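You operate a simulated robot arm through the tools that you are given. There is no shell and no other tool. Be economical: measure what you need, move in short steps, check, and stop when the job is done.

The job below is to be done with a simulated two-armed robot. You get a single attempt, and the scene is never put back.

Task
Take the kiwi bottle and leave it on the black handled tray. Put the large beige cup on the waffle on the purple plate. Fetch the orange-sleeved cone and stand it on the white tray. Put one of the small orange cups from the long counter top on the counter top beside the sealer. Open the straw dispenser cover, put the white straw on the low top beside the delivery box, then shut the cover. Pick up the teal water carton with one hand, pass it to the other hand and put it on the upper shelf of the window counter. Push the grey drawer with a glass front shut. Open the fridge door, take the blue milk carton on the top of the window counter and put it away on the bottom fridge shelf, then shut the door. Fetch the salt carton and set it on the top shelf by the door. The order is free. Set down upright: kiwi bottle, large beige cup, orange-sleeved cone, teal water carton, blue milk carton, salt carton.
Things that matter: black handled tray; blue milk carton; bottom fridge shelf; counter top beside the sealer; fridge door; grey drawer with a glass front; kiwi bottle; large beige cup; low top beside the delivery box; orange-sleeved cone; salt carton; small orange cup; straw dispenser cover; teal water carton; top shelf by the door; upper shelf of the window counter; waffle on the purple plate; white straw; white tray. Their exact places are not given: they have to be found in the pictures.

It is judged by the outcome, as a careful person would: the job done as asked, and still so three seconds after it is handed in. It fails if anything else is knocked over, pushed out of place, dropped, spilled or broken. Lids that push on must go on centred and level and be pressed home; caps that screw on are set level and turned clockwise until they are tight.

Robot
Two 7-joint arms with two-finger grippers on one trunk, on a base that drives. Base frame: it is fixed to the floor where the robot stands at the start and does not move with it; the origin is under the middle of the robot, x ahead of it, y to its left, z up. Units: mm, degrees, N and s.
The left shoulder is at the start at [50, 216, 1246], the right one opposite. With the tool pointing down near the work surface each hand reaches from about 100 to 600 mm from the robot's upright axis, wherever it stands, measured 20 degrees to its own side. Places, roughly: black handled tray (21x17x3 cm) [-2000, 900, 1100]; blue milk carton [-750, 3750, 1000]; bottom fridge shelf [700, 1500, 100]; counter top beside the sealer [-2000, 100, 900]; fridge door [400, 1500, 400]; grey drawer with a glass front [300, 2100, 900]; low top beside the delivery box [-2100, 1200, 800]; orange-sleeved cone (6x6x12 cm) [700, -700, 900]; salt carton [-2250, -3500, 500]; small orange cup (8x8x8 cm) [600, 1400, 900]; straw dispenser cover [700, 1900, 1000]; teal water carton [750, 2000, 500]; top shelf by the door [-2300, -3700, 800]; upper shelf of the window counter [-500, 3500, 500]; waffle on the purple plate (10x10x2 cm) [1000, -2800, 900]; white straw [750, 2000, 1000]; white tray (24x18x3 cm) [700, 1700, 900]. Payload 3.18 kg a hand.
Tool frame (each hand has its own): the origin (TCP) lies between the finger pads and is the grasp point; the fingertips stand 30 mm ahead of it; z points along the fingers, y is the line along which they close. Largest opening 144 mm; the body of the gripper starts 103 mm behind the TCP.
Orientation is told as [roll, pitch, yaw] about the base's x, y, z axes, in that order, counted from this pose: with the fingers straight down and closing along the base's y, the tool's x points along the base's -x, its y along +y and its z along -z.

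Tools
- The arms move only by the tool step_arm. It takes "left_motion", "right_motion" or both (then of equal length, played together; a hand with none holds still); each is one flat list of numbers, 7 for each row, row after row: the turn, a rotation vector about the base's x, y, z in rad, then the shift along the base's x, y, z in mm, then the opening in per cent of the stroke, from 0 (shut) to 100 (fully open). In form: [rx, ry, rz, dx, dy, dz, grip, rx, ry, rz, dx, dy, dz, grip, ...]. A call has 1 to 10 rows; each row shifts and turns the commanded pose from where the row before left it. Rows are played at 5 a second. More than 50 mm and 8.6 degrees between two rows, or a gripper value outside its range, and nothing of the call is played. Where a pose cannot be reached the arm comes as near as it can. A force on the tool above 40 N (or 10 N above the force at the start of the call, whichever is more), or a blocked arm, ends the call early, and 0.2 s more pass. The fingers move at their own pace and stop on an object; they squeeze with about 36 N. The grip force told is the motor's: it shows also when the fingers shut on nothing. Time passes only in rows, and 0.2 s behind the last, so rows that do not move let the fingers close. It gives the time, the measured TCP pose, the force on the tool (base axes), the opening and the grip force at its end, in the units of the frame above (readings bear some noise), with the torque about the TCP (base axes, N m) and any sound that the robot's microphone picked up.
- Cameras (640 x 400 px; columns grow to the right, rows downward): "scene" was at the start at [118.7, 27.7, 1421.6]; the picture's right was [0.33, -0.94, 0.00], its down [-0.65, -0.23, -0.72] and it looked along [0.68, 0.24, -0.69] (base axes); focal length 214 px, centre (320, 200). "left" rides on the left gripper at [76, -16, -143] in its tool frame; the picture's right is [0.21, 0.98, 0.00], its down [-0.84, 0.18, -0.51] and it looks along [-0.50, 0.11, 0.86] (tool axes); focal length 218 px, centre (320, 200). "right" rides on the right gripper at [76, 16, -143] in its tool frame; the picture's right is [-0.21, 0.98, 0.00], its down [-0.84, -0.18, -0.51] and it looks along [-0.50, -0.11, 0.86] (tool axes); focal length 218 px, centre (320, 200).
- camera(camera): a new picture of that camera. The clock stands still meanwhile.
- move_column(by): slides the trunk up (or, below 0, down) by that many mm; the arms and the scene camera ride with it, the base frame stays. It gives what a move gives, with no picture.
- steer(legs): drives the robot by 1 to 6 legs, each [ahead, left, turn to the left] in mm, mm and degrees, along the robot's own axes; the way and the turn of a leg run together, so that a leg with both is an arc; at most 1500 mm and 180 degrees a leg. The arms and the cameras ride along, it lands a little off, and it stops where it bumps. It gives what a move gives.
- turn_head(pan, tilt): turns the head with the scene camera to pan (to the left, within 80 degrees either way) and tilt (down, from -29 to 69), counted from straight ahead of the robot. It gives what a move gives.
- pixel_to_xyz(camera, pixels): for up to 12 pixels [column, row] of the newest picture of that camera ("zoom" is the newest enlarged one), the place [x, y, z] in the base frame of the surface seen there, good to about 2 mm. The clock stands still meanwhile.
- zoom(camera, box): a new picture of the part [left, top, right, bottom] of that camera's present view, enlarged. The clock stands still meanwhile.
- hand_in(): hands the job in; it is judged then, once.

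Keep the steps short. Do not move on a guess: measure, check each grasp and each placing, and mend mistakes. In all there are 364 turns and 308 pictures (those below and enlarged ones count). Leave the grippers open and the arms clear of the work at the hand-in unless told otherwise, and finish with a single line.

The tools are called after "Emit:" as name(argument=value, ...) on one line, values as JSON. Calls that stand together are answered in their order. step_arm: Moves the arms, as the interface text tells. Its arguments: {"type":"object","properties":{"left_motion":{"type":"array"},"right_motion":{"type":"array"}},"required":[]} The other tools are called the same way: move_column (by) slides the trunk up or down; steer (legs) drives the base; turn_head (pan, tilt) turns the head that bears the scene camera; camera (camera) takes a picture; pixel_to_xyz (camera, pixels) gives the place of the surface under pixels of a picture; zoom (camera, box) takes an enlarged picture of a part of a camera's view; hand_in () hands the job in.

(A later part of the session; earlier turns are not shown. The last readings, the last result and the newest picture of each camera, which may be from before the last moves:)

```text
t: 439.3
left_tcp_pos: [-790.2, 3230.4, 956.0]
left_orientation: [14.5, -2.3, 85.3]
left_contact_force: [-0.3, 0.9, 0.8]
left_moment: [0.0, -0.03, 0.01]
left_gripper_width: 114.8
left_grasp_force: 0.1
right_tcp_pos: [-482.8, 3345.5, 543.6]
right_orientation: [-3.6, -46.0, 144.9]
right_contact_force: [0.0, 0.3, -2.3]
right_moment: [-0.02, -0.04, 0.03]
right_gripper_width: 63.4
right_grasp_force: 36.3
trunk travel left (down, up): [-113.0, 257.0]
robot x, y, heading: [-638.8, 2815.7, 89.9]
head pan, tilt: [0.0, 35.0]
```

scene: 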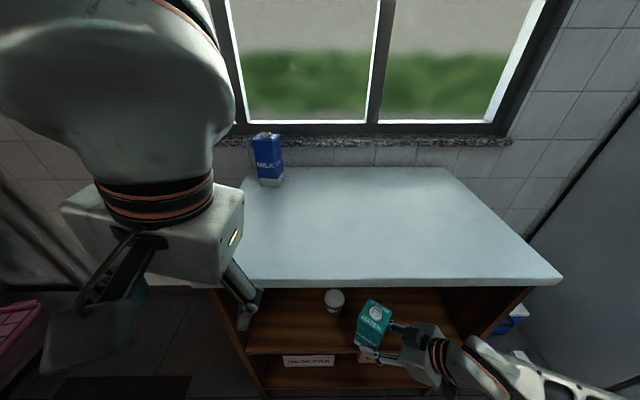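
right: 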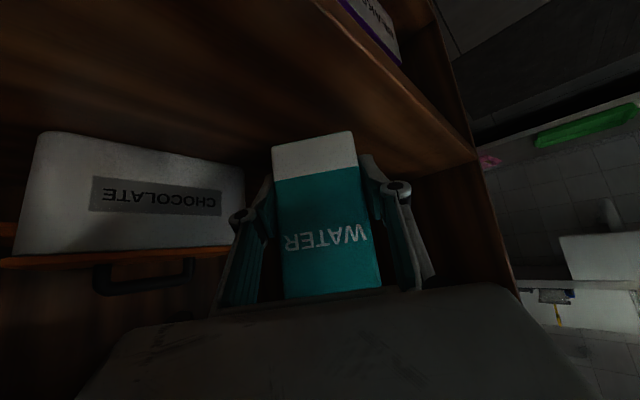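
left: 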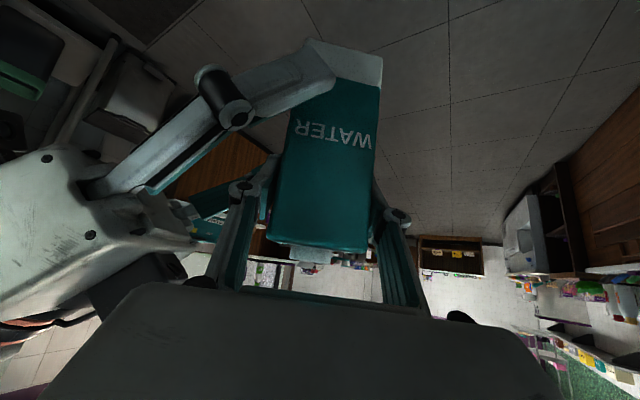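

Emit:
step_arm(right_motion=[0, 0, 0, 0, 0, -8, 20, 0, 0, 0, 0, 0, -6, 20])

Emit:
zoom(camera="scene", box=[300, 260, 460, 380])

Emit:
pixel_to_xyz(camera="zoom", pixels=[[240, 275], [238, 285], [236, 295], [236, 302], [265, 300], [250, 230]])

```text
t: 439.9
left_tcp_pos: [-789.0, 3230.6, 955.7]
left_orientation: [14.6, -2.3, 85.4]
left_contact_force: [0.0, 0.6, 0.4]
left_moment: [-0.02, 0.01, -0.01]
left_gripper_width: 115.0
left_grasp_force: 0.0
right_tcp_pos: [-480.8, 3346.4, 528.9]
right_orientation: [-3.7, -46.0, 144.9]
right_contact_force: [-0.4, 0.2, -3.0]
right_moment: [-0.04, -0.05, 0.04]
right_gripper_width: 63.3
right_grasp_force: 35.9
trunk travel left (down, up): [-113.0, 257.0]
robot x, y, heading: [-639.0, 2817.2, 89.6]
head pan, tilt: [0.0, 35.0]
```

```text
3.33 times, centred on (380, 320) of scene
```

zoom: 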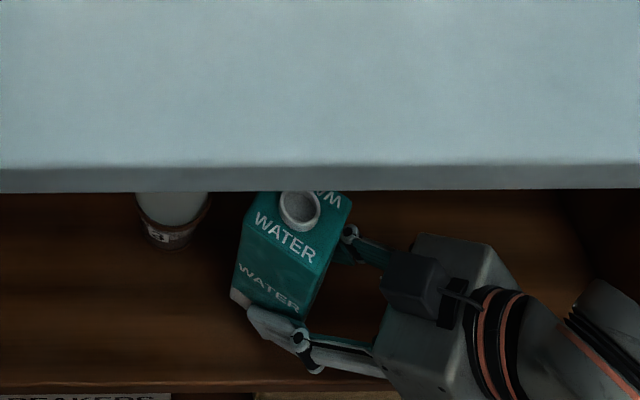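

```text
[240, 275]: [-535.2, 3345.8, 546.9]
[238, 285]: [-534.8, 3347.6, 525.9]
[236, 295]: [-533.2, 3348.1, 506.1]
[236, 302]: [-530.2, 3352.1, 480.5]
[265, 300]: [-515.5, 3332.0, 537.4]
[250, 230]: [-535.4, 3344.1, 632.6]
```

About 12 mm to go.

Emit:
step_arm(right_motion=[0, 0, 0, 0, 0, -6, 20, 0, 0, 0, 0, 0, -4, 20])

Emit:
step_arm(right_motion=[0, 0, 0, 0, 0, -3, 20, 0, 0, 0, 0, 0, -2, 20])

```text
t: 440.5
left_tcp_pos: [-789.3, 3229.8, 958.1]
left_orientation: [14.7, -2.5, 85.3]
left_contact_force: [-0.4, 0.2, -0.1]
left_moment: [-0.01, 0.0, 0.04]
left_gripper_width: 115.0
left_grasp_force: 0.1
right_tcp_pos: [-481.5, 3345.9, 522.4]
right_orientation: [-3.9, -46.2, 145.2]
right_contact_force: [2.4, -2.9, 9.0]
right_moment: [-0.54, -0.07, 0.1]
right_gripper_width: 63.5
right_grasp_force: 36.0
trunk travel left (down, up): [-113.0, 257.0]
robot x, y, heading: [-636.6, 2817.1, 89.4]
head pan, tilt: [0.0, 35.0]
```

```text
t: 441.1
left_tcp_pos: [-789.6, 3227.8, 958.4]
left_orientation: [14.8, -2.6, 85.3]
left_contact_force: [-0.7, -1.1, 0.0]
left_moment: [-0.01, -0.01, 0.04]
left_gripper_width: 115.3
left_grasp_force: 0.0
right_tcp_pos: [-481.7, 3348.7, 520.7]
right_orientation: [-4.1, -46.6, 145.5]
right_contact_force: [6.2, -4.7, 31.0]
right_moment: [-0.64, 0.93, 0.02]
right_gripper_width: 63.9
right_grasp_force: 35.9
right hand out of reach, approached as far as the arm can: row 2
trunk travel left (down, up): [-113.0, 257.0]
robot x, y, heading: [-638.8, 2817.4, 89.9]
head pan, tilt: [0.0, 35.0]
```

It's firmly on the shelf (31 N). I'll ease up 3 mm, then open.

Emit:
step_arm(right_motion=[0, 0, 0, 0, 0, 3, 20, 0, 0, 0, 0, 0, 0, 48, 0, 0, 0, 0, 0, 0, 62, 0, 0, 0, 0, 0, 0, 62])

Emit:
camera(camera="right")

Emit:
zoom(camera="scene", box=[300, 260, 460, 380])

```text
t: 442.1
left_tcp_pos: [-788.4, 3230.3, 955.8]
left_orientation: [14.6, -2.3, 85.2]
left_contact_force: [-0.4, 0.5, 0.8]
left_moment: [0.03, -0.01, 0.01]
left_gripper_width: 115.2
left_grasp_force: 0.0
right_tcp_pos: [-479.7, 3345.6, 517.9]
right_orientation: [-3.7, -45.9, 145.0]
right_contact_force: [0.3, -0.6, 0.2]
right_moment: [-0.01, -0.01, -0.01]
right_gripper_width: 89.5
right_grasp_force: 0.0
trunk travel left (down, up): [-113.0, 257.0]
robot x, y, heading: [-639.4, 2817.9, 89.9]
head pan, tilt: [0.0, 35.0]
```

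```text
115 pictures are left
```

right: 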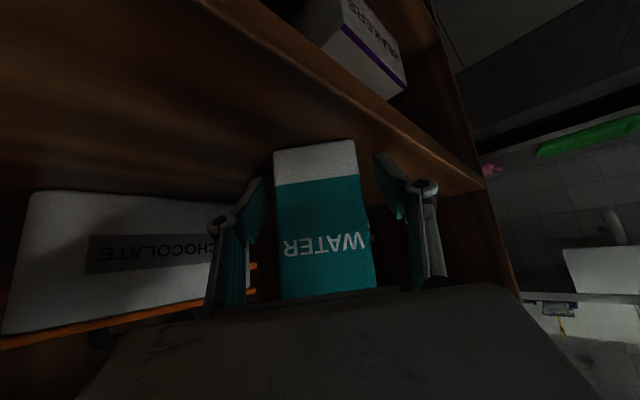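

```text
3.33 times, centred on (380, 320) of scene
```

zoom: 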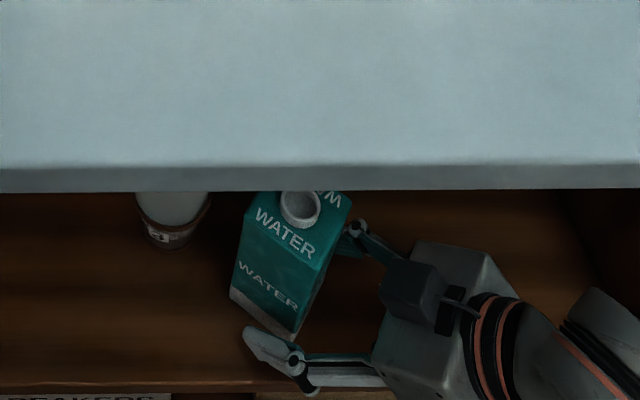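

The carton stands upright on the shelf. I'll withdraw along the tool axis, then back the robot out.

Emit:
step_arm(right_motion=[0, 0, 0, 15, -10, 17, 62, 0, 0, 0, 17, -12, 20, 62, 0, 0, 0, 17, -12, 20, 62, 0, 0, 0, 17, -12, 15, 62])

Emit:
steer(legs=[[-250, 0, 0]])

Emit:
camera(camera="scene")

```text
t: 443.1
left_tcp_pos: [-790.2, 3231.1, 956.5]
left_orientation: [14.7, -2.3, 85.3]
left_contact_force: [0.4, 0.2, 0.4]
left_moment: [0.04, 0.0, 0.01]
left_gripper_width: 115.3
left_grasp_force: 0.1
right_tcp_pos: [-414.4, 3299.8, 590.3]
right_orientation: [-3.9, -46.1, 145.1]
right_contact_force: [1.1, 0.3, -0.2]
right_moment: [0.0, 0.0, -0.02]
right_gripper_width: 89.4
right_grasp_force: 0.0
trunk travel left (down, up): [-113.0, 257.0]
robot x, y, heading: [-636.7, 2815.7, 89.4]
head pan, tilt: [0.0, 35.0]
```

```text
t: 444.9
left_tcp_pos: [-790.7, 2983.8, 955.8]
left_orientation: [14.5, -2.3, 85.3]
left_contact_force: [0.4, -0.5, 0.8]
left_moment: [0.0, 0.02, -0.01]
left_gripper_width: 115.0
left_grasp_force: 0.0
right_tcp_pos: [-414.5, 3054.0, 590.8]
right_orientation: [-4.1, -46.2, 145.0]
right_contact_force: [0.1, -0.7, -0.3]
right_moment: [-0.01, -0.04, 0.01]
right_gripper_width: 89.2
right_grasp_force: 0.0
trunk travel left (down, up): [-113.0, 257.0]
robot x, y, heading: [-636.2, 2570.9, 89.6]
head pan, tilt: [0.0, 35.0]
```

```text
113 pictures are left
```

scene: 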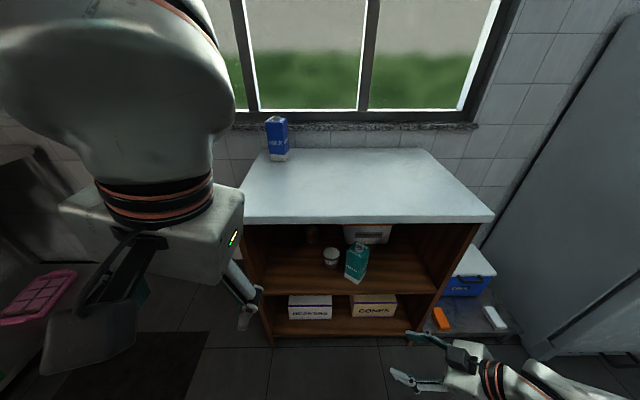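

The teal carton is done. Next: raise the trunk, tidy the hands, and go to look at the fridge (front x≈383, y 1250–1660) to open its door.

Emit:
move_column(by=250)

Emit:
step_arm(right_motion=[-0.075, -0.075, -0.07, 0, -20, 25, 62, -0.075, -0.075, -0.07, 0, -20, 25, 62, -0.075, -0.075, -0.07, 0, -20, 25, 62, -0.075, -0.075, -0.07, 0, -20, 25, 62, -0.075, -0.075, -0.07, 0, -20, 25, 62, -0.075, -0.075, -0.07, 0, -20, 25, 62, -0.075, -0.075, -0.07, 0, -20, 25, 62, -0.06, -0.06, -0.07, 0, 0, 0, 62], left_motion=[0, 0, 0, 0, 0, 0, 80, 0, 0, 0, 0, 0, 0, 80, 0, 0, 0, 0, 0, 0, 80, 0, 0, 0, 0, 0, 0, 80, 0, 0, 0, 0, 0, 0, 80, 0, 0, 0, 0, 0, 0, 80, -0.01, -0.12, 0, 0, 0, 0, 80, -0.01, -0.12, 0, 0, 0, 0, 80])

Emit:
steer(legs=[[-1100, 0, 0], [0, 0, -90], [250, 0, 0]])

Emit:
camera(camera="scene")

```text
t: 447.5
left_tcp_pos: [-789.4, 2984.3, 1206.0]
left_orientation: [14.7, -2.3, 85.1]
left_contact_force: [-0.1, -0.8, -0.3]
left_moment: [0.03, -0.01, 0.0]
left_gripper_width: 115.1
left_grasp_force: 0.2
right_tcp_pos: [-415.6, 3055.4, 841.5]
right_orientation: [-4.1, -46.0, 145.0]
right_contact_force: [-0.8, -0.9, -0.8]
right_moment: [-0.02, 0.0, 0.03]
right_gripper_width: 89.2
right_grasp_force: 0.0
trunk travel left (down, up): [-363.0, 7.0]
robot x, y, heading: [-635.0, 2571.4, 89.2]
head pan, tilt: [0.0, 35.0]
```

```text
t: 449.3
left_tcp_pos: [-792.1, 2985.5, 1206.9]
left_orientation: [0.6, -2.2, 85.8]
left_contact_force: [0.8, 0.6, 0.1]
left_moment: [-0.04, -0.04, 0.0]
left_gripper_width: 114.9
left_grasp_force: 0.2
right_tcp_pos: [-415.8, 2913.7, 1014.4]
right_orientation: [-9.0, 0.7, 113.0]
right_contact_force: [0.5, 0.3, 0.0]
right_moment: [0.0, 0.0, -0.03]
right_gripper_width: 89.2
right_grasp_force: 0.0
trunk travel left (down, up): [-363.0, 7.0]
robot x, y, heading: [-638.6, 2571.3, 89.4]
head pan, tilt: [0.0, 35.0]
```

```text
t: 460.1
left_tcp_pos: [16.3, 1634.0, 1205.4]
left_orientation: [0.9, -2.2, -4.0]
left_contact_force: [0.7, 0.6, 0.8]
left_moment: [0.02, 0.03, -0.01]
left_gripper_width: 115.4
left_grasp_force: 0.1
right_tcp_pos: [-53.5, 1258.1, 1015.0]
right_orientation: [-8.9, 0.6, 23.3]
right_contact_force: [-0.5, 0.0, 0.0]
right_moment: [0.01, 0.04, 0.05]
right_gripper_width: 89.2
right_grasp_force: 0.0
trunk travel left (down, up): [-363.0, 7.0]
robot x, y, heading: [-398.3, 1479.2, -0.1]
head pan, tilt: [0.0, 35.0]
```

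```text
112 pictures are left
```

scene: 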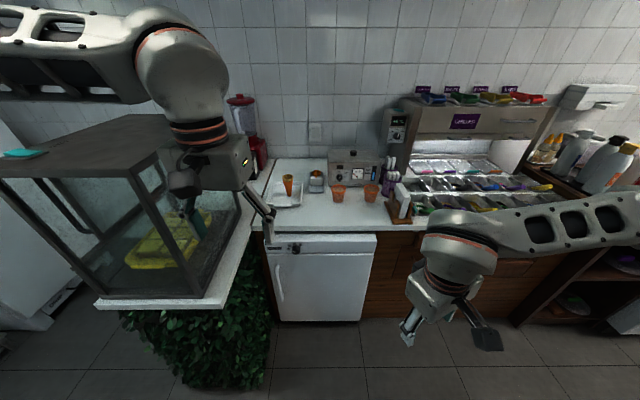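

The cone is still standing. Now I'll measure the fridge handle (280,285) and the door edges.

Emit:
zoom(camera="scene", box=[250, 225, 390, 335])

Emit:
pixel_to_xyz(camera="scene", pixels=[[280, 285], [278, 270], [281, 300], [272, 290], [360, 290], [360, 318], [275, 318], [320, 255], [374, 245], [290, 258], [377, 240], [330, 290]])

```text
3.64 times, centred on (320, 280) of scene
```

zoom: 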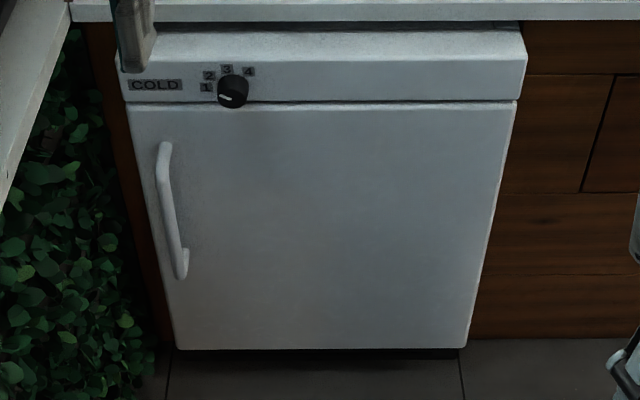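

```text
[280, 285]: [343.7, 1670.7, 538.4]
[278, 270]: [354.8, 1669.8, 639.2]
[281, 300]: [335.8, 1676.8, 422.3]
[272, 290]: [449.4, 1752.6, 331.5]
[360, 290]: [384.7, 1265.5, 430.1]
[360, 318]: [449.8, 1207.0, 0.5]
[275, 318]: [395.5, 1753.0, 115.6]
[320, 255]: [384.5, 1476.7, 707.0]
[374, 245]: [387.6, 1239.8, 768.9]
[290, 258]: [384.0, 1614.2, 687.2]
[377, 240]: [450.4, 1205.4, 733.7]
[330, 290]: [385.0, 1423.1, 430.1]
```

The handle is a vertical bar at (340,1670), z 410–650. The door face is x=384, hinged at y≈1240. I'll park at (-340,1580) and bring the left hand, tilted, in front of the handle.

Emit:
steer(legs=[[58, 100, 0]])

Emit:
step_arm(left_motion=[0, -0.093, 0.01, 25, -7, -30, 55, 0, -0.093, 0.01, 25, -7, -35, 55, 0, -0.093, 0.01, 25, -7, -35, 55, 0, -0.093, 0.01, 25, -7, -35, 55, 0, -0.093, 0.01, 25, -7, -35, 55, 0, -0.093, 0.01, 25, -7, -35, 55, 0, -0.093, 0.01, 25, -7, -35, 55, 0, -0.093, 0, 25, -7, -35, 55, 0, -0.093, 0, 25, -7, -35, 55])

Emit:
camera(camera="left")

```text
t: 461.7
left_tcp_pos: [74.4, 1735.6, 1205.6]
left_orientation: [0.9, -2.3, -4.0]
left_contact_force: [0.4, 0.0, 0.0]
left_moment: [0.0, 0.03, 0.0]
left_gripper_width: 115.3
left_grasp_force: 0.1
right_tcp_pos: [4.7, 1359.1, 1014.4]
right_orientation: [-9.0, 0.5, 23.2]
right_contact_force: [-0.1, 0.0, -0.4]
right_moment: [-0.01, 0.01, 0.0]
right_gripper_width: 89.2
right_grasp_force: 0.1
trunk travel left (down, up): [-363.0, 7.0]
robot x, y, heading: [-341.4, 1580.1, -0.4]
head pan, tilt: [0.0, 35.0]
```

```text
t: 463.9
left_tcp_pos: [265.7, 1740.9, 918.0]
left_orientation: [2.4, -51.5, 5.2]
left_contact_force: [-0.3, 0.0, 1.3]
left_moment: [0.01, -0.03, 0.0]
left_gripper_width: 79.2
left_grasp_force: 0.0
right_tcp_pos: [-5.6, 1394.7, 1023.5]
right_orientation: [-9.7, -0.6, 28.3]
right_contact_force: [0.8, 0.5, 1.0]
right_moment: [-0.01, -0.01, 0.02]
right_gripper_width: 89.4
right_grasp_force: 0.1
trunk travel left (down, up): [-363.0, 7.0]
robot x, y, heading: [-346.3, 1585.2, 5.0]
head pan, tilt: [0.0, 35.0]
stopped in row 9 (left hand): the arm was blocked; the commanded pose is now the measured one
```

```text
110 pictures are left
```

left: 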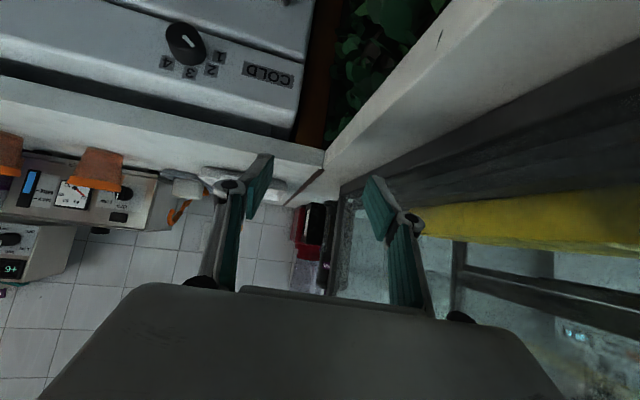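

The left arm touched something on its left (probably the display cabinet or its stand), and the robot was turned 5°. I'll look before moving away.

Emit:
turn_head(pan=35, tilt=35)

Emit:
camera(camera="scene")

```text
t: 464.9
left_tcp_pos: [264.6, 1739.5, 917.1]
left_orientation: [2.1, -51.4, 5.3]
left_contact_force: [-0.1, 0.1, -0.2]
left_moment: [0.02, 0.0, -0.03]
left_gripper_width: 79.1
left_grasp_force: 0.1
right_tcp_pos: [-4.9, 1396.7, 1025.2]
right_orientation: [-9.9, -0.7, 28.2]
right_contact_force: [0.1, -0.1, 0.1]
right_moment: [0.0, 0.0, -0.04]
right_gripper_width: 89.3
right_grasp_force: 0.1
trunk travel left (down, up): [-363.0, 7.0]
robot x, y, heading: [-338.1, 1581.7, 4.7]
head pan, tilt: [35.0, 35.0]
```

```text
109 pictures are left
```

scene: 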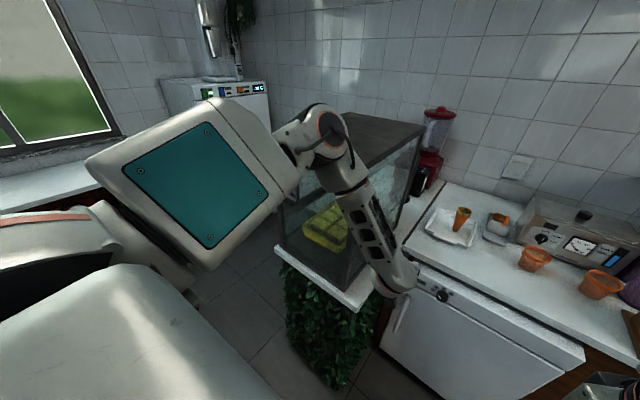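

Emit:
pixel_to_xyz(camera="scene", pixels=[[353, 307], [280, 250], [420, 130], [283, 235], [300, 262], [340, 115], [375, 195]])

Emit:
steer(legs=[[0, -170, -5]])

Emit:
camera(camera="scene")

```text
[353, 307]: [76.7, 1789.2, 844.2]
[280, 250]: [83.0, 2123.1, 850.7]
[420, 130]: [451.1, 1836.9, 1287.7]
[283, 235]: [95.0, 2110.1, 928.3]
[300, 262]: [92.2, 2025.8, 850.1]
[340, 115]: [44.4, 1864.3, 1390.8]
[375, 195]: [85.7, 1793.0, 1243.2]
```

```text
t: 467.0
left_tcp_pos: [307.1, 1506.1, 901.4]
left_orientation: [2.8, -50.1, -0.7]
left_contact_force: [0.9, -0.1, 0.5]
left_moment: [-0.03, 0.04, 0.01]
left_gripper_width: 79.0
left_grasp_force: 0.1
right_tcp_pos: [6.7, 1188.1, 1014.9]
right_orientation: [-8.8, 0.6, 22.7]
right_contact_force: [-0.1, -0.2, 0.5]
right_moment: [0.0, 0.01, -0.01]
right_gripper_width: 89.6
right_grasp_force: 0.1
trunk travel left (down, up): [-363.0, 7.0]
robot x, y, heading: [-335.6, 1417.5, -0.8]
head pan, tilt: [35.0, 35.0]
```

```text
108 pictures are left
```

scene: 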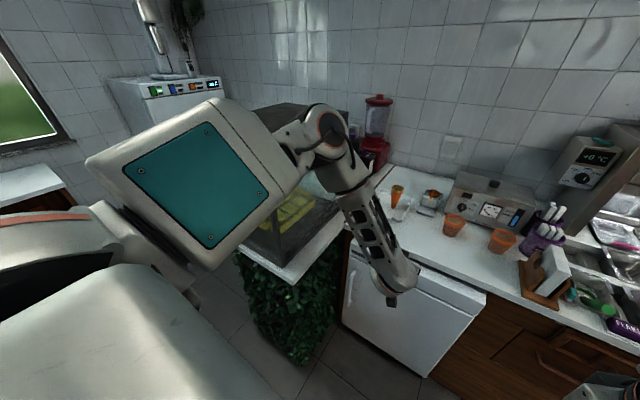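

The cabinet hasn't moved. The handle is better reached with the right arm, whose elbow points into free space. I'll stow the left hand and reposition at y≈1760.

Emit:
step_arm(left_motion=[0, 0.11, 0, -30, 0, 35, 80, 0, 0.11, 0, -30, 0, 35, 80, 0, 0.11, 0, -30, 0, 35, 80, 0, 0.11, 0, -30, 0, 35, 80, 0, 0.11, 0, -30, 0, 35, 80, 0, 0.11, 0, -30, 0, 35, 80, 0, 0.11, 0, -30, 0, 35, 80, 0, 0.1, 0, -30, 0, 20, 80])

Emit:
steer(legs=[[-80, 0, 1], [0, 345, 0]])

Emit:
turn_head(pan=-10, tilt=35)

Emit:
step_arm(right_motion=[0, -0.105, -0.04, 30, 5, -10, 45, 0, -0.105, -0.04, 30, 5, -10, 45, 0, -0.105, -0.04, 30, 5, -10, 45, 0, -0.105, -0.04, 30, 5, -10, 45, 0, -0.105, -0.04, 30, 5, -10, 45, 0, -0.105, -0.04, 30, 5, -10, 45, 0, -0.105, -0.04, 30, 5, -10, 45, 0, -0.1, -0.04, 30, 5, -10, 45])

Emit:
camera(camera="right")

Emit:
camera(camera="scene")

```text
t: 468.8
left_tcp_pos: [67.0, 1506.3, 1168.0]
left_orientation: [2.3, -0.2, -0.3]
left_contact_force: [0.2, -0.6, 0.1]
left_moment: [0.0, -0.03, -0.01]
left_gripper_width: 115.1
left_grasp_force: 0.1
right_tcp_pos: [5.8, 1189.8, 1013.5]
right_orientation: [-8.9, 0.6, 22.7]
right_contact_force: [-0.1, 0.3, -0.4]
right_moment: [0.02, 0.02, -0.01]
right_gripper_width: 89.0
right_grasp_force: 0.0
trunk travel left (down, up): [-363.0, 7.0]
robot x, y, heading: [-336.6, 1414.5, -0.8]
head pan, tilt: [35.0, 35.0]
```

```text
t: 473.1
left_tcp_pos: [-14.0, 1860.0, 1166.9]
left_orientation: [2.3, -0.2, 0.5]
left_contact_force: [-0.1, 0.2, -0.3]
left_moment: [-0.05, 0.01, 0.03]
left_gripper_width: 115.4
left_grasp_force: 0.0
right_tcp_pos: [-70.1, 1540.3, 1014.4]
right_orientation: [-8.8, 0.6, 23.6]
right_contact_force: [-1.2, -0.6, -0.2]
right_moment: [0.0, -0.05, 0.0]
right_gripper_width: 89.1
right_grasp_force: 0.1
trunk travel left (down, up): [-363.0, 7.0]
robot x, y, heading: [-418.6, 1762.8, 0.4]
head pan, tilt: [35.0, 35.0]
```

```text
t: 474.2
left_tcp_pos: [-12.5, 1858.3, 1169.1]
left_orientation: [2.3, -0.3, 0.4]
left_contact_force: [0.2, -0.4, 1.3]
left_moment: [0.0, 0.02, 0.0]
left_gripper_width: 115.0
left_grasp_force: 0.0
right_tcp_pos: [-70.9, 1540.2, 1014.0]
right_orientation: [-8.9, 0.6, 23.5]
right_contact_force: [-0.2, 0.3, -0.4]
right_moment: [-0.06, 0.03, 0.01]
right_gripper_width: 89.3
right_grasp_force: 0.1
trunk travel left (down, up): [-363.0, 7.0]
robot x, y, heading: [-418.2, 1759.4, 0.2]
head pan, tilt: [-10.0, 35.0]
```

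```text
t: 476.0
left_tcp_pos: [-12.1, 1859.6, 1166.3]
left_orientation: [2.2, -0.2, 0.5]
left_contact_force: [-0.2, 0.2, -0.4]
left_moment: [-0.04, 0.01, 0.01]
left_gripper_width: 115.4
left_grasp_force: 0.1
right_tcp_pos: [168.8, 1582.9, 932.6]
right_orientation: [-23.5, -45.4, 10.1]
right_contact_force: [0.5, 0.8, -0.2]
right_moment: [-0.02, -0.02, 0.01]
right_gripper_width: 64.6
right_grasp_force: 0.0
trunk travel left (down, up): [-363.0, 7.0]
robot x, y, heading: [-415.3, 1761.5, 0.2]
head pan, tilt: [-10.0, 35.0]
```

```text
107 pictures are left
```

right: 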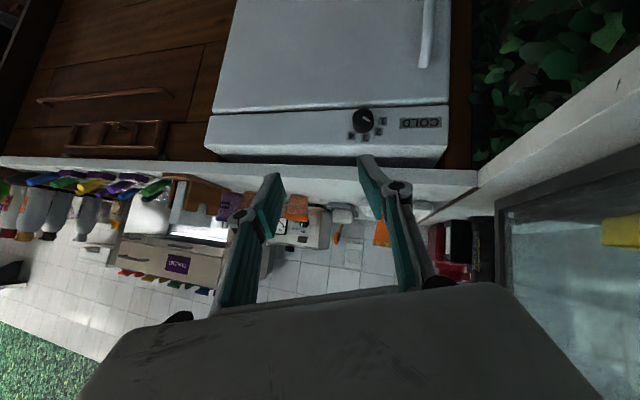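

```text
106 pictures are left
```

scene: 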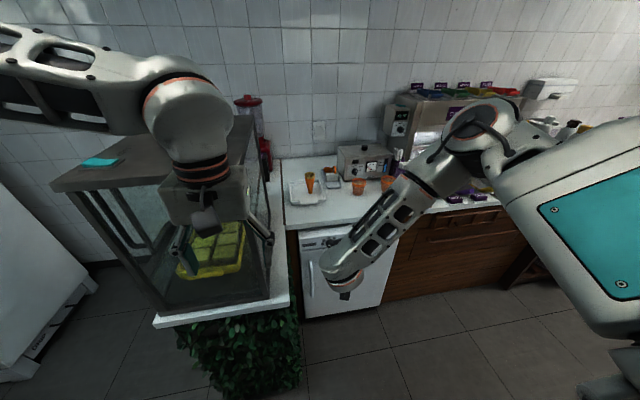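

I'll fix the right hand's roll, pull the left hand back from the cabinet, and line the right hand up with the handle.

Emit:
step_arm(right_motion=[0.095, 0.017, 0.097, 10, 20, -5, 45, 0.095, 0.017, 0.097, 10, 20, -5, 45, 0.095, 0.017, 0.097, 10, 20, -5, 45, 0, 0, 0, 10, 20, -5, 45], left_motion=[0, 0, 0, -25, -20, 10, 80, 0, 0, 0, -25, -20, 10, 80, 0, 0, 0, -25, -20, 10, 80, 0, 0, 0, -25, -20, 10, 80])

Emit:
move_column(by=-260)

Emit:
camera(camera="right")

Emit:
camera(camera="scene")

```text
t: 477.0
left_tcp_pos: [-115.1, 1779.2, 1207.9]
left_orientation: [2.2, -0.3, 0.6]
left_contact_force: [1.0, -0.7, -0.1]
left_moment: [0.02, 0.01, 0.01]
left_gripper_width: 115.3
left_grasp_force: 0.1
right_tcp_pos: [194.5, 1646.8, 927.8]
right_orientation: [-0.8, -43.0, 10.0]
right_contact_force: [-0.1, 0.5, -0.4]
right_moment: [0.0, 0.03, 0.04]
right_gripper_width: 64.8
right_grasp_force: 0.1
right hand out of reach, approached as far as the arm can: row 2, 3, 4
trunk travel left (down, up): [-363.0, 7.0]
robot x, y, heading: [-415.5, 1760.3, 0.1]
head pan, tilt: [-10.0, 35.0]
```

```text
t: 479.0
left_tcp_pos: [-100.0, 1777.4, 985.6]
left_orientation: [1.8, 1.3, 1.5]
left_contact_force: [-0.1, -0.6, -0.4]
left_moment: [0.0, 0.01, 0.04]
left_gripper_width: 115.2
left_grasp_force: 0.0
right_tcp_pos: [117.4, 1647.7, 543.3]
right_orientation: [2.6, -24.4, 8.0]
right_contact_force: [0.0, -0.1, 0.1]
right_moment: [-0.02, -0.02, 0.0]
right_gripper_width: 64.6
right_grasp_force: 0.0
trunk travel left (down, up): [-148.0, 221.0]
robot x, y, heading: [-412.2, 1759.3, 0.0]
head pan, tilt: [-10.0, 35.0]
stopped: the force on the tool passed its limit at 103 N (the readings are from after the stop); the commanded pose is now the measured one
```

```text
105 pictures are left
```

right: 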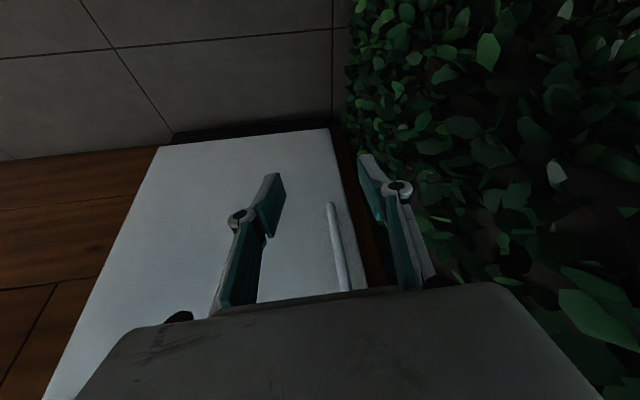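

```text
104 pictures are left
```

scene: 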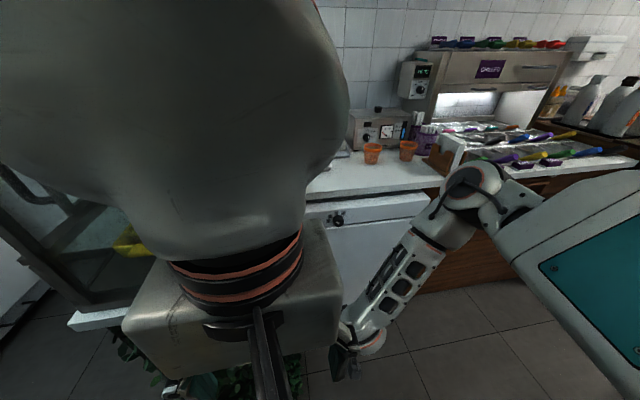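

The handle is right between the right fingers (337,240). I'll extend the right hand, restore the tilt to about 45° and rise to z≈590.

Emit:
step_arm(right_motion=[0, -0.09, 0, 25, 4, 12, 45, 0, -0.09, 0, 25, 4, 12, 45, 0, -0.09, 0, 25, 4, 12, 45, 0, -0.09, 0, 25, 4, 12, 45])

Emit:
camera(camera="right")

Emit:
pixel_to_xyz(camera="right", pixels=[[340, 240], [335, 215], [345, 265], [330, 205]])

```text
t: 480.0
left_tcp_pos: [-102.7, 1777.8, 988.3]
left_orientation: [1.7, 1.0, 1.5]
left_contact_force: [3.3, 1.6, 4.0]
left_moment: [-0.28, 0.8, -0.09]
left_gripper_width: 115.3
left_grasp_force: 0.0
right_tcp_pos: [219.0, 1690.1, 613.2]
right_orientation: [-3.2, -39.3, 9.8]
right_contact_force: [-0.5, 0.6, -0.1]
right_moment: [0.01, 0.0, 0.02]
right_gripper_width: 64.8
right_grasp_force: 0.2
right hand out of reach, approached as far as the arm can: row 1, 2, 3, 4
trunk travel left (down, up): [-148.0, 221.0]
robot x, y, heading: [-416.4, 1759.7, 0.1]
head pan, tilt: [-10.0, 35.0]
```

```text
103 pictures are left
```

right: 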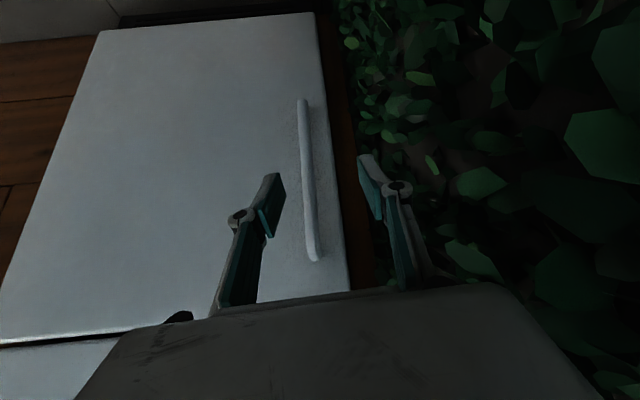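

```text
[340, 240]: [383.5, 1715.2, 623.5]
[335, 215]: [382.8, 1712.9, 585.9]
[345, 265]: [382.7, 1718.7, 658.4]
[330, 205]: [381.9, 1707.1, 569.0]
```

I'll drive ahead 118 mm and 14 mm right so that the bar sits between the fingers.

Emit:
steer(legs=[[0, -14, 0], [116, 0, 0]])

Emit:
camera(camera="right")

```text
t: 481.5
left_tcp_pos: [-70.8, 1764.1, 997.8]
left_orientation: [1.9, -0.9, 3.1]
left_contact_force: [17.3, -1.4, 0.3]
left_moment: [0.19, 2.43, 0.52]
left_gripper_width: 115.2
left_grasp_force: 0.1
right_tcp_pos: [259.1, 1689.0, 632.1]
right_orientation: [-3.4, -40.9, 11.5]
right_contact_force: [0.5, 0.3, 0.8]
right_moment: [-0.04, 0.0, 0.02]
right_gripper_width: 64.8
right_grasp_force: 0.2
trunk travel left (down, up): [-148.0, 221.0]
robot x, y, heading: [-362.4, 1742.5, 1.6]
head pan, tilt: [-10.0, 35.0]
stopped in leg 2: the robot was blocked; the commanded pose is now the measured one
```

```text
102 pictures are left
```

right: 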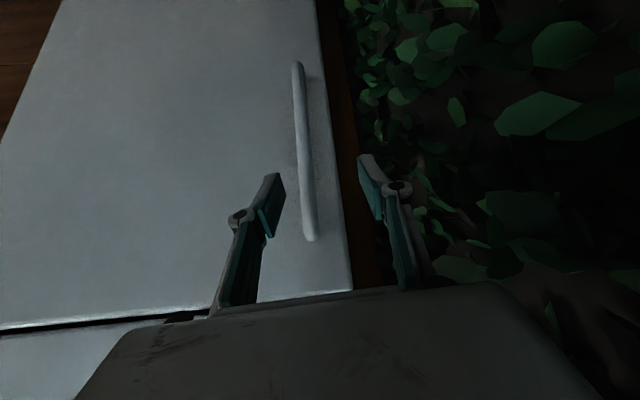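

Emit:
turn_head(pan=40, tilt=45)

Emit:
camera(camera="scene")

Emit:
camera(camera="left")

```text
t: 482.6
left_tcp_pos: [-71.6, 1766.0, 998.0]
left_orientation: [2.0, -0.8, 2.8]
left_contact_force: [9.4, 6.4, 7.6]
left_moment: [-1.17, 2.16, -0.5]
left_gripper_width: 115.3
left_grasp_force: 0.1
right_tcp_pos: [261.7, 1687.7, 631.6]
right_orientation: [-3.2, -41.2, 11.4]
right_contact_force: [-0.1, 0.1, 0.5]
right_moment: [0.01, 0.03, 0.0]
right_gripper_width: 64.8
right_grasp_force: 0.0
trunk travel left (down, up): [-148.0, 221.0]
robot x, y, heading: [-361.0, 1744.3, 1.2]
head pan, tilt: [40.0, 45.0]
```

```text
101 pictures are left
```

scene: 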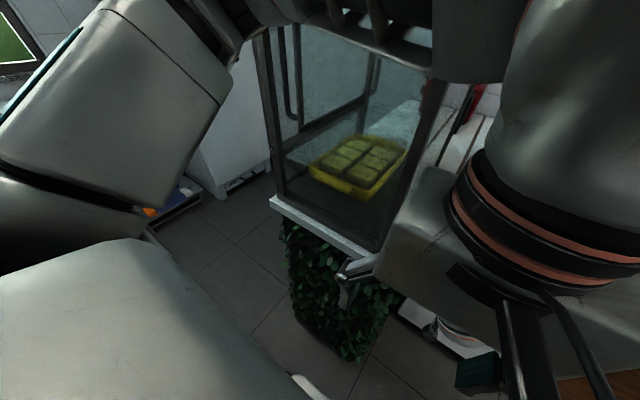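

```text
100 pictures are left
```

left: 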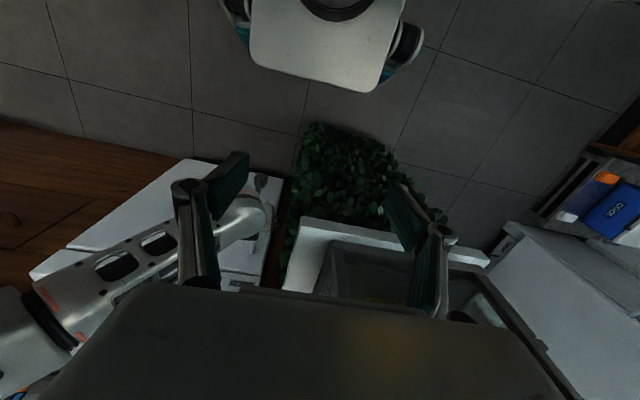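

The left forearm is probably against the cabinet edge. I'll back off a little and move the left hand further back and out to the left.

Emit:
steer(legs=[[-60, 0, -1.2]])

Emit:
step_arm(left_motion=[0, 0, 0, -20, 30, 0, 80, 0, 0, 0, -20, 35, 0, 80, 0, 0, 0, -20, 35, 0, 80, 0, 0, 0, -20, 35, 0, 80, 0, 0, 0, -20, 35, 0, 80])

Emit:
camera(camera="scene")

```text
t: 483.6
left_tcp_pos: [-105.1, 1759.6, 985.1]
left_orientation: [2.0, 1.5, 1.7]
left_contact_force: [-0.2, -0.7, 0.7]
left_moment: [0.03, 0.0, -0.01]
left_gripper_width: 115.1
left_grasp_force: 0.1
right_tcp_pos: [211.8, 1672.6, 610.9]
right_orientation: [-3.1, -39.2, 9.7]
right_contact_force: [-0.1, -0.9, -0.4]
right_moment: [0.03, -0.01, 0.04]
right_gripper_width: 64.8
right_grasp_force: 0.1
trunk travel left (down, up): [-148.0, 221.0]
robot x, y, heading: [-422.6, 1744.8, -0.2]
head pan, tilt: [40.0, 45.0]
```

```text
t: 483.9
left_tcp_pos: [-107.8, 1767.8, 986.8]
left_orientation: [1.4, 1.1, 3.1]
left_contact_force: [2.4, 1.1, 0.6]
left_moment: [-0.15, 0.29, -0.08]
left_gripper_width: 115.1
left_grasp_force: 0.0
right_tcp_pos: [214.4, 1672.8, 614.4]
right_orientation: [-3.2, -39.5, 9.7]
right_contact_force: [-0.3, 0.0, -0.4]
right_moment: [0.01, 0.01, 0.01]
right_gripper_width: 64.9
right_grasp_force: 0.0
trunk travel left (down, up): [-148.0, 221.0]
robot x, y, heading: [-422.0, 1746.1, 0.0]
head pan, tilt: [40.0, 45.0]
stopped in row 1 (left hand): the force on the tool passed its limit at 69 N (the readings are from after the stop); the commanded pose is now the measured one
```

```text
99 pictures are left
```

scene: 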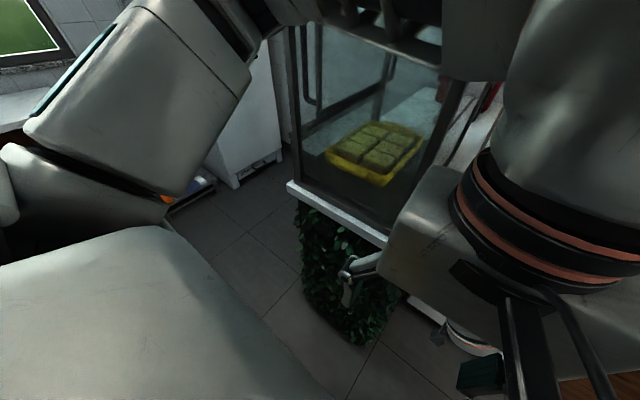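

The left hand is touching the robot's own body. I'll move it straight out to the left instead.

Emit:
step_arm(left_motion=[0, 0, 0, 15, 10, 0, 80, 0, 0, 0, 10, 35, 0, 80, 0, 0, 0, 0, 40, 0, 80, 0, 0, 0, 0, 40, 0, 80, 0, 0, 0, 0, 40, 0, 80, 0, 0, 0, 0, 40, 0, 80, 0, 0, 0, 0, 40, 0, 80])

Emit:
camera(camera="scene")

```text
t: 485.5
left_tcp_pos: [-82.5, 2013.4, 989.2]
left_orientation: [1.3, 1.2, 3.0]
left_contact_force: [0.3, 0.0, -0.2]
left_moment: [0.0, -0.01, -0.02]
left_gripper_width: 115.3
left_grasp_force: 0.0
right_tcp_pos: [212.5, 1673.3, 613.6]
right_orientation: [-3.2, -39.5, 9.7]
right_contact_force: [0.3, 1.0, 0.2]
right_moment: [0.0, -0.01, -0.02]
right_gripper_width: 64.6
right_grasp_force: 0.2
trunk travel left (down, up): [-148.0, 221.0]
robot x, y, heading: [-415.7, 1744.5, -0.4]
head pan, tilt: [40.0, 45.0]
```

```text
98 pictures are left
```

scene: 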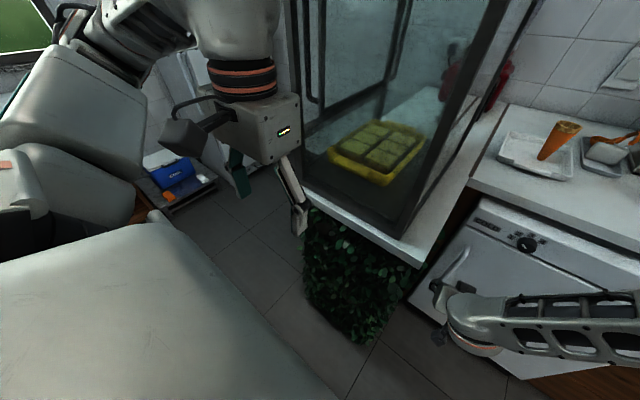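

Good. I'll pull the left hand back 90 mm, then drive the right hand onto the handle.

Emit:
step_arm(left_motion=[0, 0, 0, -30, 0, 0, 80, 0, 0, 0, -30, 0, 0, 80, 0, 0, 0, -30, 0, 0, 80])

Emit:
steer(legs=[[116, 0, 0]])

Emit:
camera(camera="right")

```text
t: 486.3
left_tcp_pos: [-134.4, 2007.4, 1026.8]
left_orientation: [1.4, 1.3, 3.0]
left_contact_force: [0.3, -0.6, 0.4]
left_moment: [0.0, -0.05, 0.0]
left_gripper_width: 115.1
left_grasp_force: 0.0
left hand out of reach, approached as far as the arm can: row 1, 2, 3
right_tcp_pos: [213.5, 1673.5, 614.6]
right_orientation: [-3.1, -39.5, 9.6]
right_contact_force: [0.7, -0.2, 0.3]
right_moment: [-0.02, 0.0, -0.05]
right_gripper_width: 64.7
right_grasp_force: 0.0
trunk travel left (down, up): [-148.0, 221.0]
robot x, y, heading: [-416.4, 1744.1, -0.3]
head pan, tilt: [40.0, 45.0]
```

```text
t: 487.6
left_tcp_pos: [-18.8, 2006.9, 1026.1]
left_orientation: [1.4, 1.2, 3.0]
left_contact_force: [0.5, 0.2, -0.1]
left_moment: [-0.01, 0.0, 0.01]
left_gripper_width: 115.1
left_grasp_force: 0.0
right_tcp_pos: [329.9, 1672.6, 613.0]
right_orientation: [-3.2, -39.4, 9.6]
right_contact_force: [0.8, -0.3, -0.1]
right_moment: [-0.03, -0.01, 0.01]
right_gripper_width: 64.9
right_grasp_force: 0.1
trunk travel left (down, up): [-148.0, 221.0]
robot x, y, heading: [-306.4, 1745.7, -0.0]
head pan, tilt: [40.0, 45.0]
```

```text
97 pictures are left
```

right: 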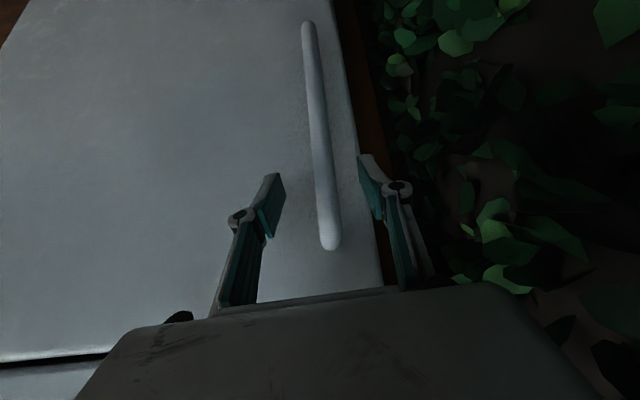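

The bar is between the fingers. I'll close on it.

Emit:
step_arm(right_motion=[0, 0, 0, 5, 0, -10, 45, 0, 0, 0, 0, 0, 0, 0, 0, 0, 0, 0, 0, 0, 0, 0, 0, 0, 0, 0, 0, 0])

Emit:
camera(camera="right")

```text
t: 488.6
left_tcp_pos: [-18.9, 2007.5, 1025.8]
left_orientation: [1.4, 1.3, 3.2]
left_contact_force: [-0.8, 0.3, -0.1]
left_moment: [0.03, 0.0, 0.0]
left_gripper_width: 115.3
left_grasp_force: 0.1
right_tcp_pos: [331.7, 1678.0, 603.4]
right_orientation: [-3.0, -39.1, 9.9]
right_contact_force: [-1.3, 20.2, -4.7]
right_moment: [1.77, -0.05, 0.15]
right_gripper_width: 17.9
right_grasp_force: 45.4
trunk travel left (down, up): [-148.0, 221.0]
robot x, y, heading: [-304.5, 1745.3, -0.5]
head pan, tilt: [40.0, 45.0]
```

```text
96 pictures are left
```

right: 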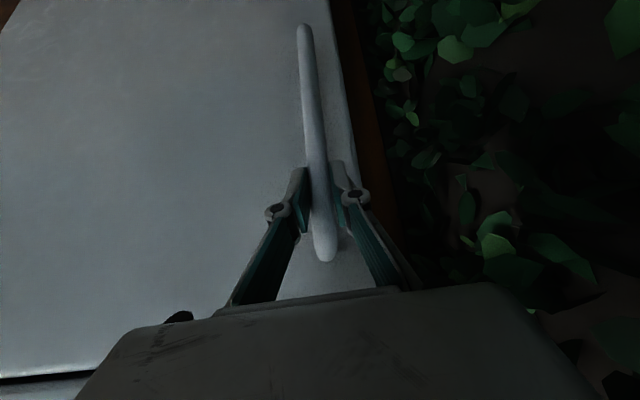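

Gripped (18 mm). I'll pull by driving back along the door's arc: first 144 mm back and 41 mm right.

Emit:
steer(legs=[[-60, -8, 0], [-84, -33, 0]])

Emit:
turn_head(pan=-10, tilt=45)

Emit:
camera(camera="scene")

Emit:
camera(camera="right")

```text
t: 490.2
left_tcp_pos: [-163.4, 1966.0, 1027.4]
left_orientation: [1.3, 1.3, 3.0]
left_contact_force: [-0.1, -0.5, 0.1]
left_moment: [0.02, -0.02, 0.03]
left_gripper_width: 115.1
left_grasp_force: 0.0
right_tcp_pos: [189.3, 1633.6, 602.7]
right_orientation: [-3.3, -39.3, 9.9]
right_contact_force: [-4.0, 10.8, -3.2]
right_moment: [1.29, -0.2, 0.15]
right_gripper_width: 17.9
right_grasp_force: 45.4
trunk travel left (down, up): [-148.0, 221.0]
robot x, y, heading: [-445.0, 1704.4, -0.2]
head pan, tilt: [40.0, 45.0]
```

```text
t: 491.4
left_tcp_pos: [-164.2, 1965.7, 1026.5]
left_orientation: [1.5, 1.3, 3.1]
left_contact_force: [-0.7, 0.0, 1.4]
left_moment: [-0.01, 0.0, 0.0]
left_gripper_width: 115.2
left_grasp_force: 0.1
right_tcp_pos: [189.6, 1633.0, 604.1]
right_orientation: [-3.2, -39.3, 9.9]
right_contact_force: [-1.1, -0.4, -1.3]
right_moment: [1.18, 0.3, -0.03]
right_gripper_width: 18.2
right_grasp_force: 45.1
trunk travel left (down, up): [-148.0, 221.0]
robot x, y, heading: [-447.7, 1702.4, 0.1]
head pan, tilt: [-10.0, 45.0]
```

```text
95 pictures are left
```

scene: 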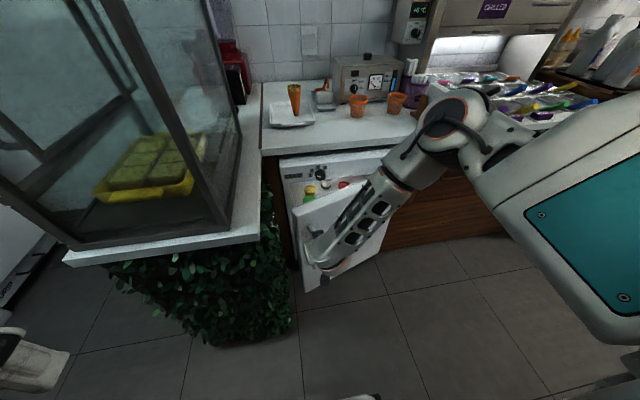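

```text
94 pictures are left
```

right: 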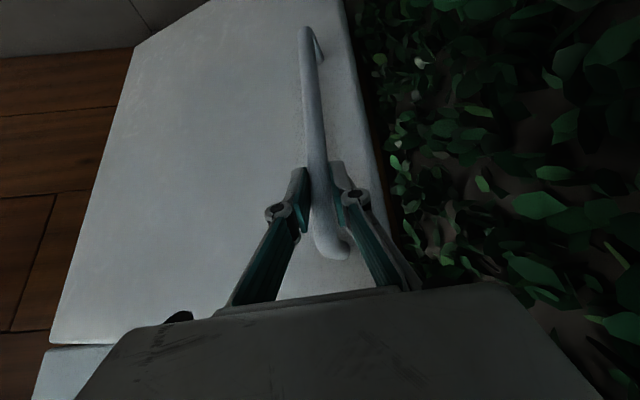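

The door is opening (about 20°). I'll continue along the arc, turning the hand with the door.

Emit:
steer(legs=[[-65, -38, 0], [-57, -50, 0]])

Emit:
step_arm(right_motion=[0, 0, 0.1, 0, 0, 0, 0, 0, 0, 0.1, 0, 0, 0, 0, 0, 0, 0.1, 0, 0, 0, 0])

Emit:
camera(camera="right")

Emit:
camera(camera="scene")

```text
t: 493.2
left_tcp_pos: [-286.2, 1878.2, 1026.6]
left_orientation: [1.6, 1.3, 3.0]
left_contact_force: [-0.1, -0.5, 0.1]
left_moment: [0.0, -0.01, 0.0]
left_gripper_width: 115.3
left_grasp_force: 0.0
right_tcp_pos: [67.5, 1543.6, 604.4]
right_orientation: [-3.2, -39.4, 9.7]
right_contact_force: [4.1, -2.4, -3.4]
right_moment: [0.82, 0.17, -0.06]
right_gripper_width: 18.0
right_grasp_force: 44.8
trunk travel left (down, up): [-148.0, 221.0]
robot x, y, heading: [-573.4, 1614.4, -0.2]
head pan, tilt: [-10.0, 45.0]
```

```text
t: 493.7
left_tcp_pos: [-284.6, 1877.6, 1024.3]
left_orientation: [1.3, 1.5, 2.9]
left_contact_force: [0.0, 0.5, 0.3]
left_moment: [-0.06, -0.04, -0.02]
left_gripper_width: 115.2
left_grasp_force: 0.1
right_tcp_pos: [72.2, 1548.5, 607.4]
right_orientation: [-4.7, -37.3, 18.4]
right_contact_force: [4.4, -5.2, -21.8]
right_moment: [0.57, 0.18, -0.07]
right_gripper_width: 18.3
right_grasp_force: 44.8
right hand out of reach, approached as far as the arm can: row 1, 2
trunk travel left (down, up): [-148.0, 221.0]
robot x, y, heading: [-573.0, 1612.3, -0.1]
head pan, tilt: [-10.0, 45.0]
stopped in row 2 (right hand): the force on the tool passed its limit at 100 N (the readings are from after the stop); the commanded pose is now the measured one
```

```text
93 pictures are left
```

right: 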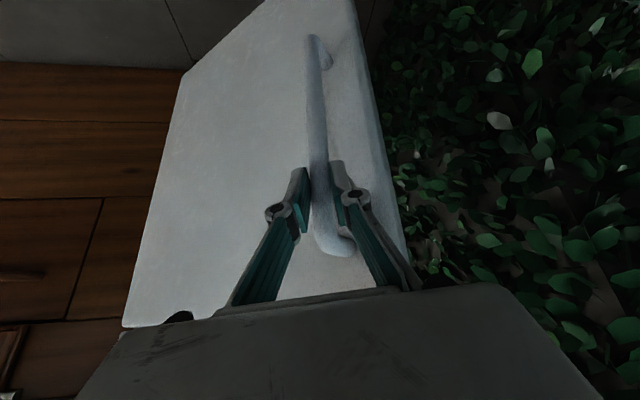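

```text
92 pictures are left
```

scene: 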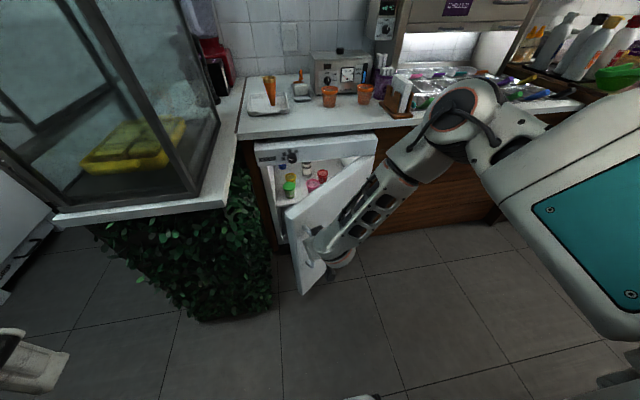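

About 40° open. I'll continue to about 60°.

Emit:
steer(legs=[[-47, -59, 0], [-37, -65, 0]])

Emit:
camera(camera="right")

Emit:
camera(camera="scene")

```text
t: 495.8
left_tcp_pos: [-368.9, 1754.8, 1025.8]
left_orientation: [1.5, 1.4, 3.0]
left_contact_force: [-0.3, 0.7, 0.2]
left_moment: [-0.01, 0.0, -0.04]
left_gripper_width: 115.5
left_grasp_force: 0.0
right_tcp_pos: [-12.3, 1430.4, 611.5]
right_orientation: [-4.4, -37.5, 18.6]
right_contact_force: [-14.8, 7.7, -18.6]
right_moment: [0.6, 0.95, 0.21]
right_gripper_width: 18.0
right_grasp_force: 44.8
trunk travel left (down, up): [-148.0, 221.0]
robot x, y, heading: [-651.4, 1493.4, -0.2]
head pan, tilt: [-10.0, 45.0]
```

```text
91 pictures are left
```

right: 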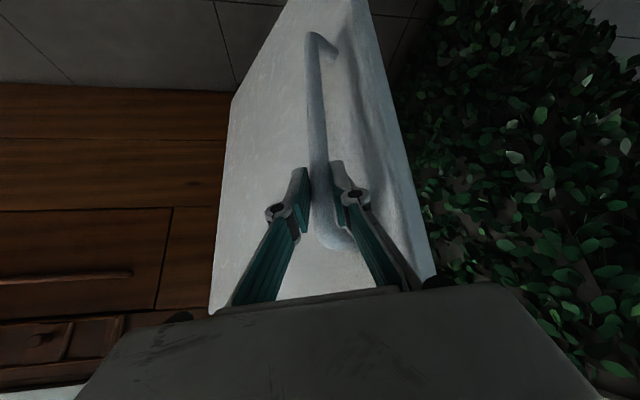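

```text
90 pictures are left
```

scene: 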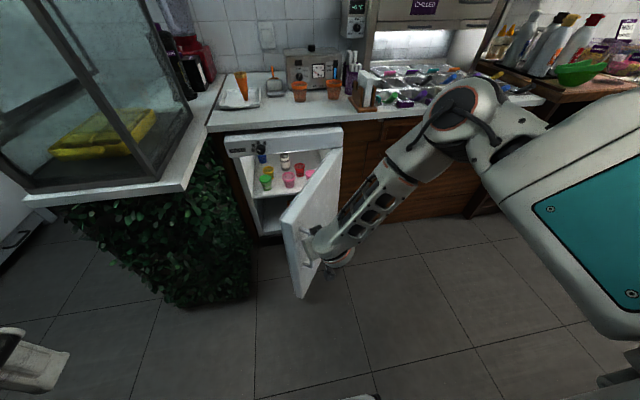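

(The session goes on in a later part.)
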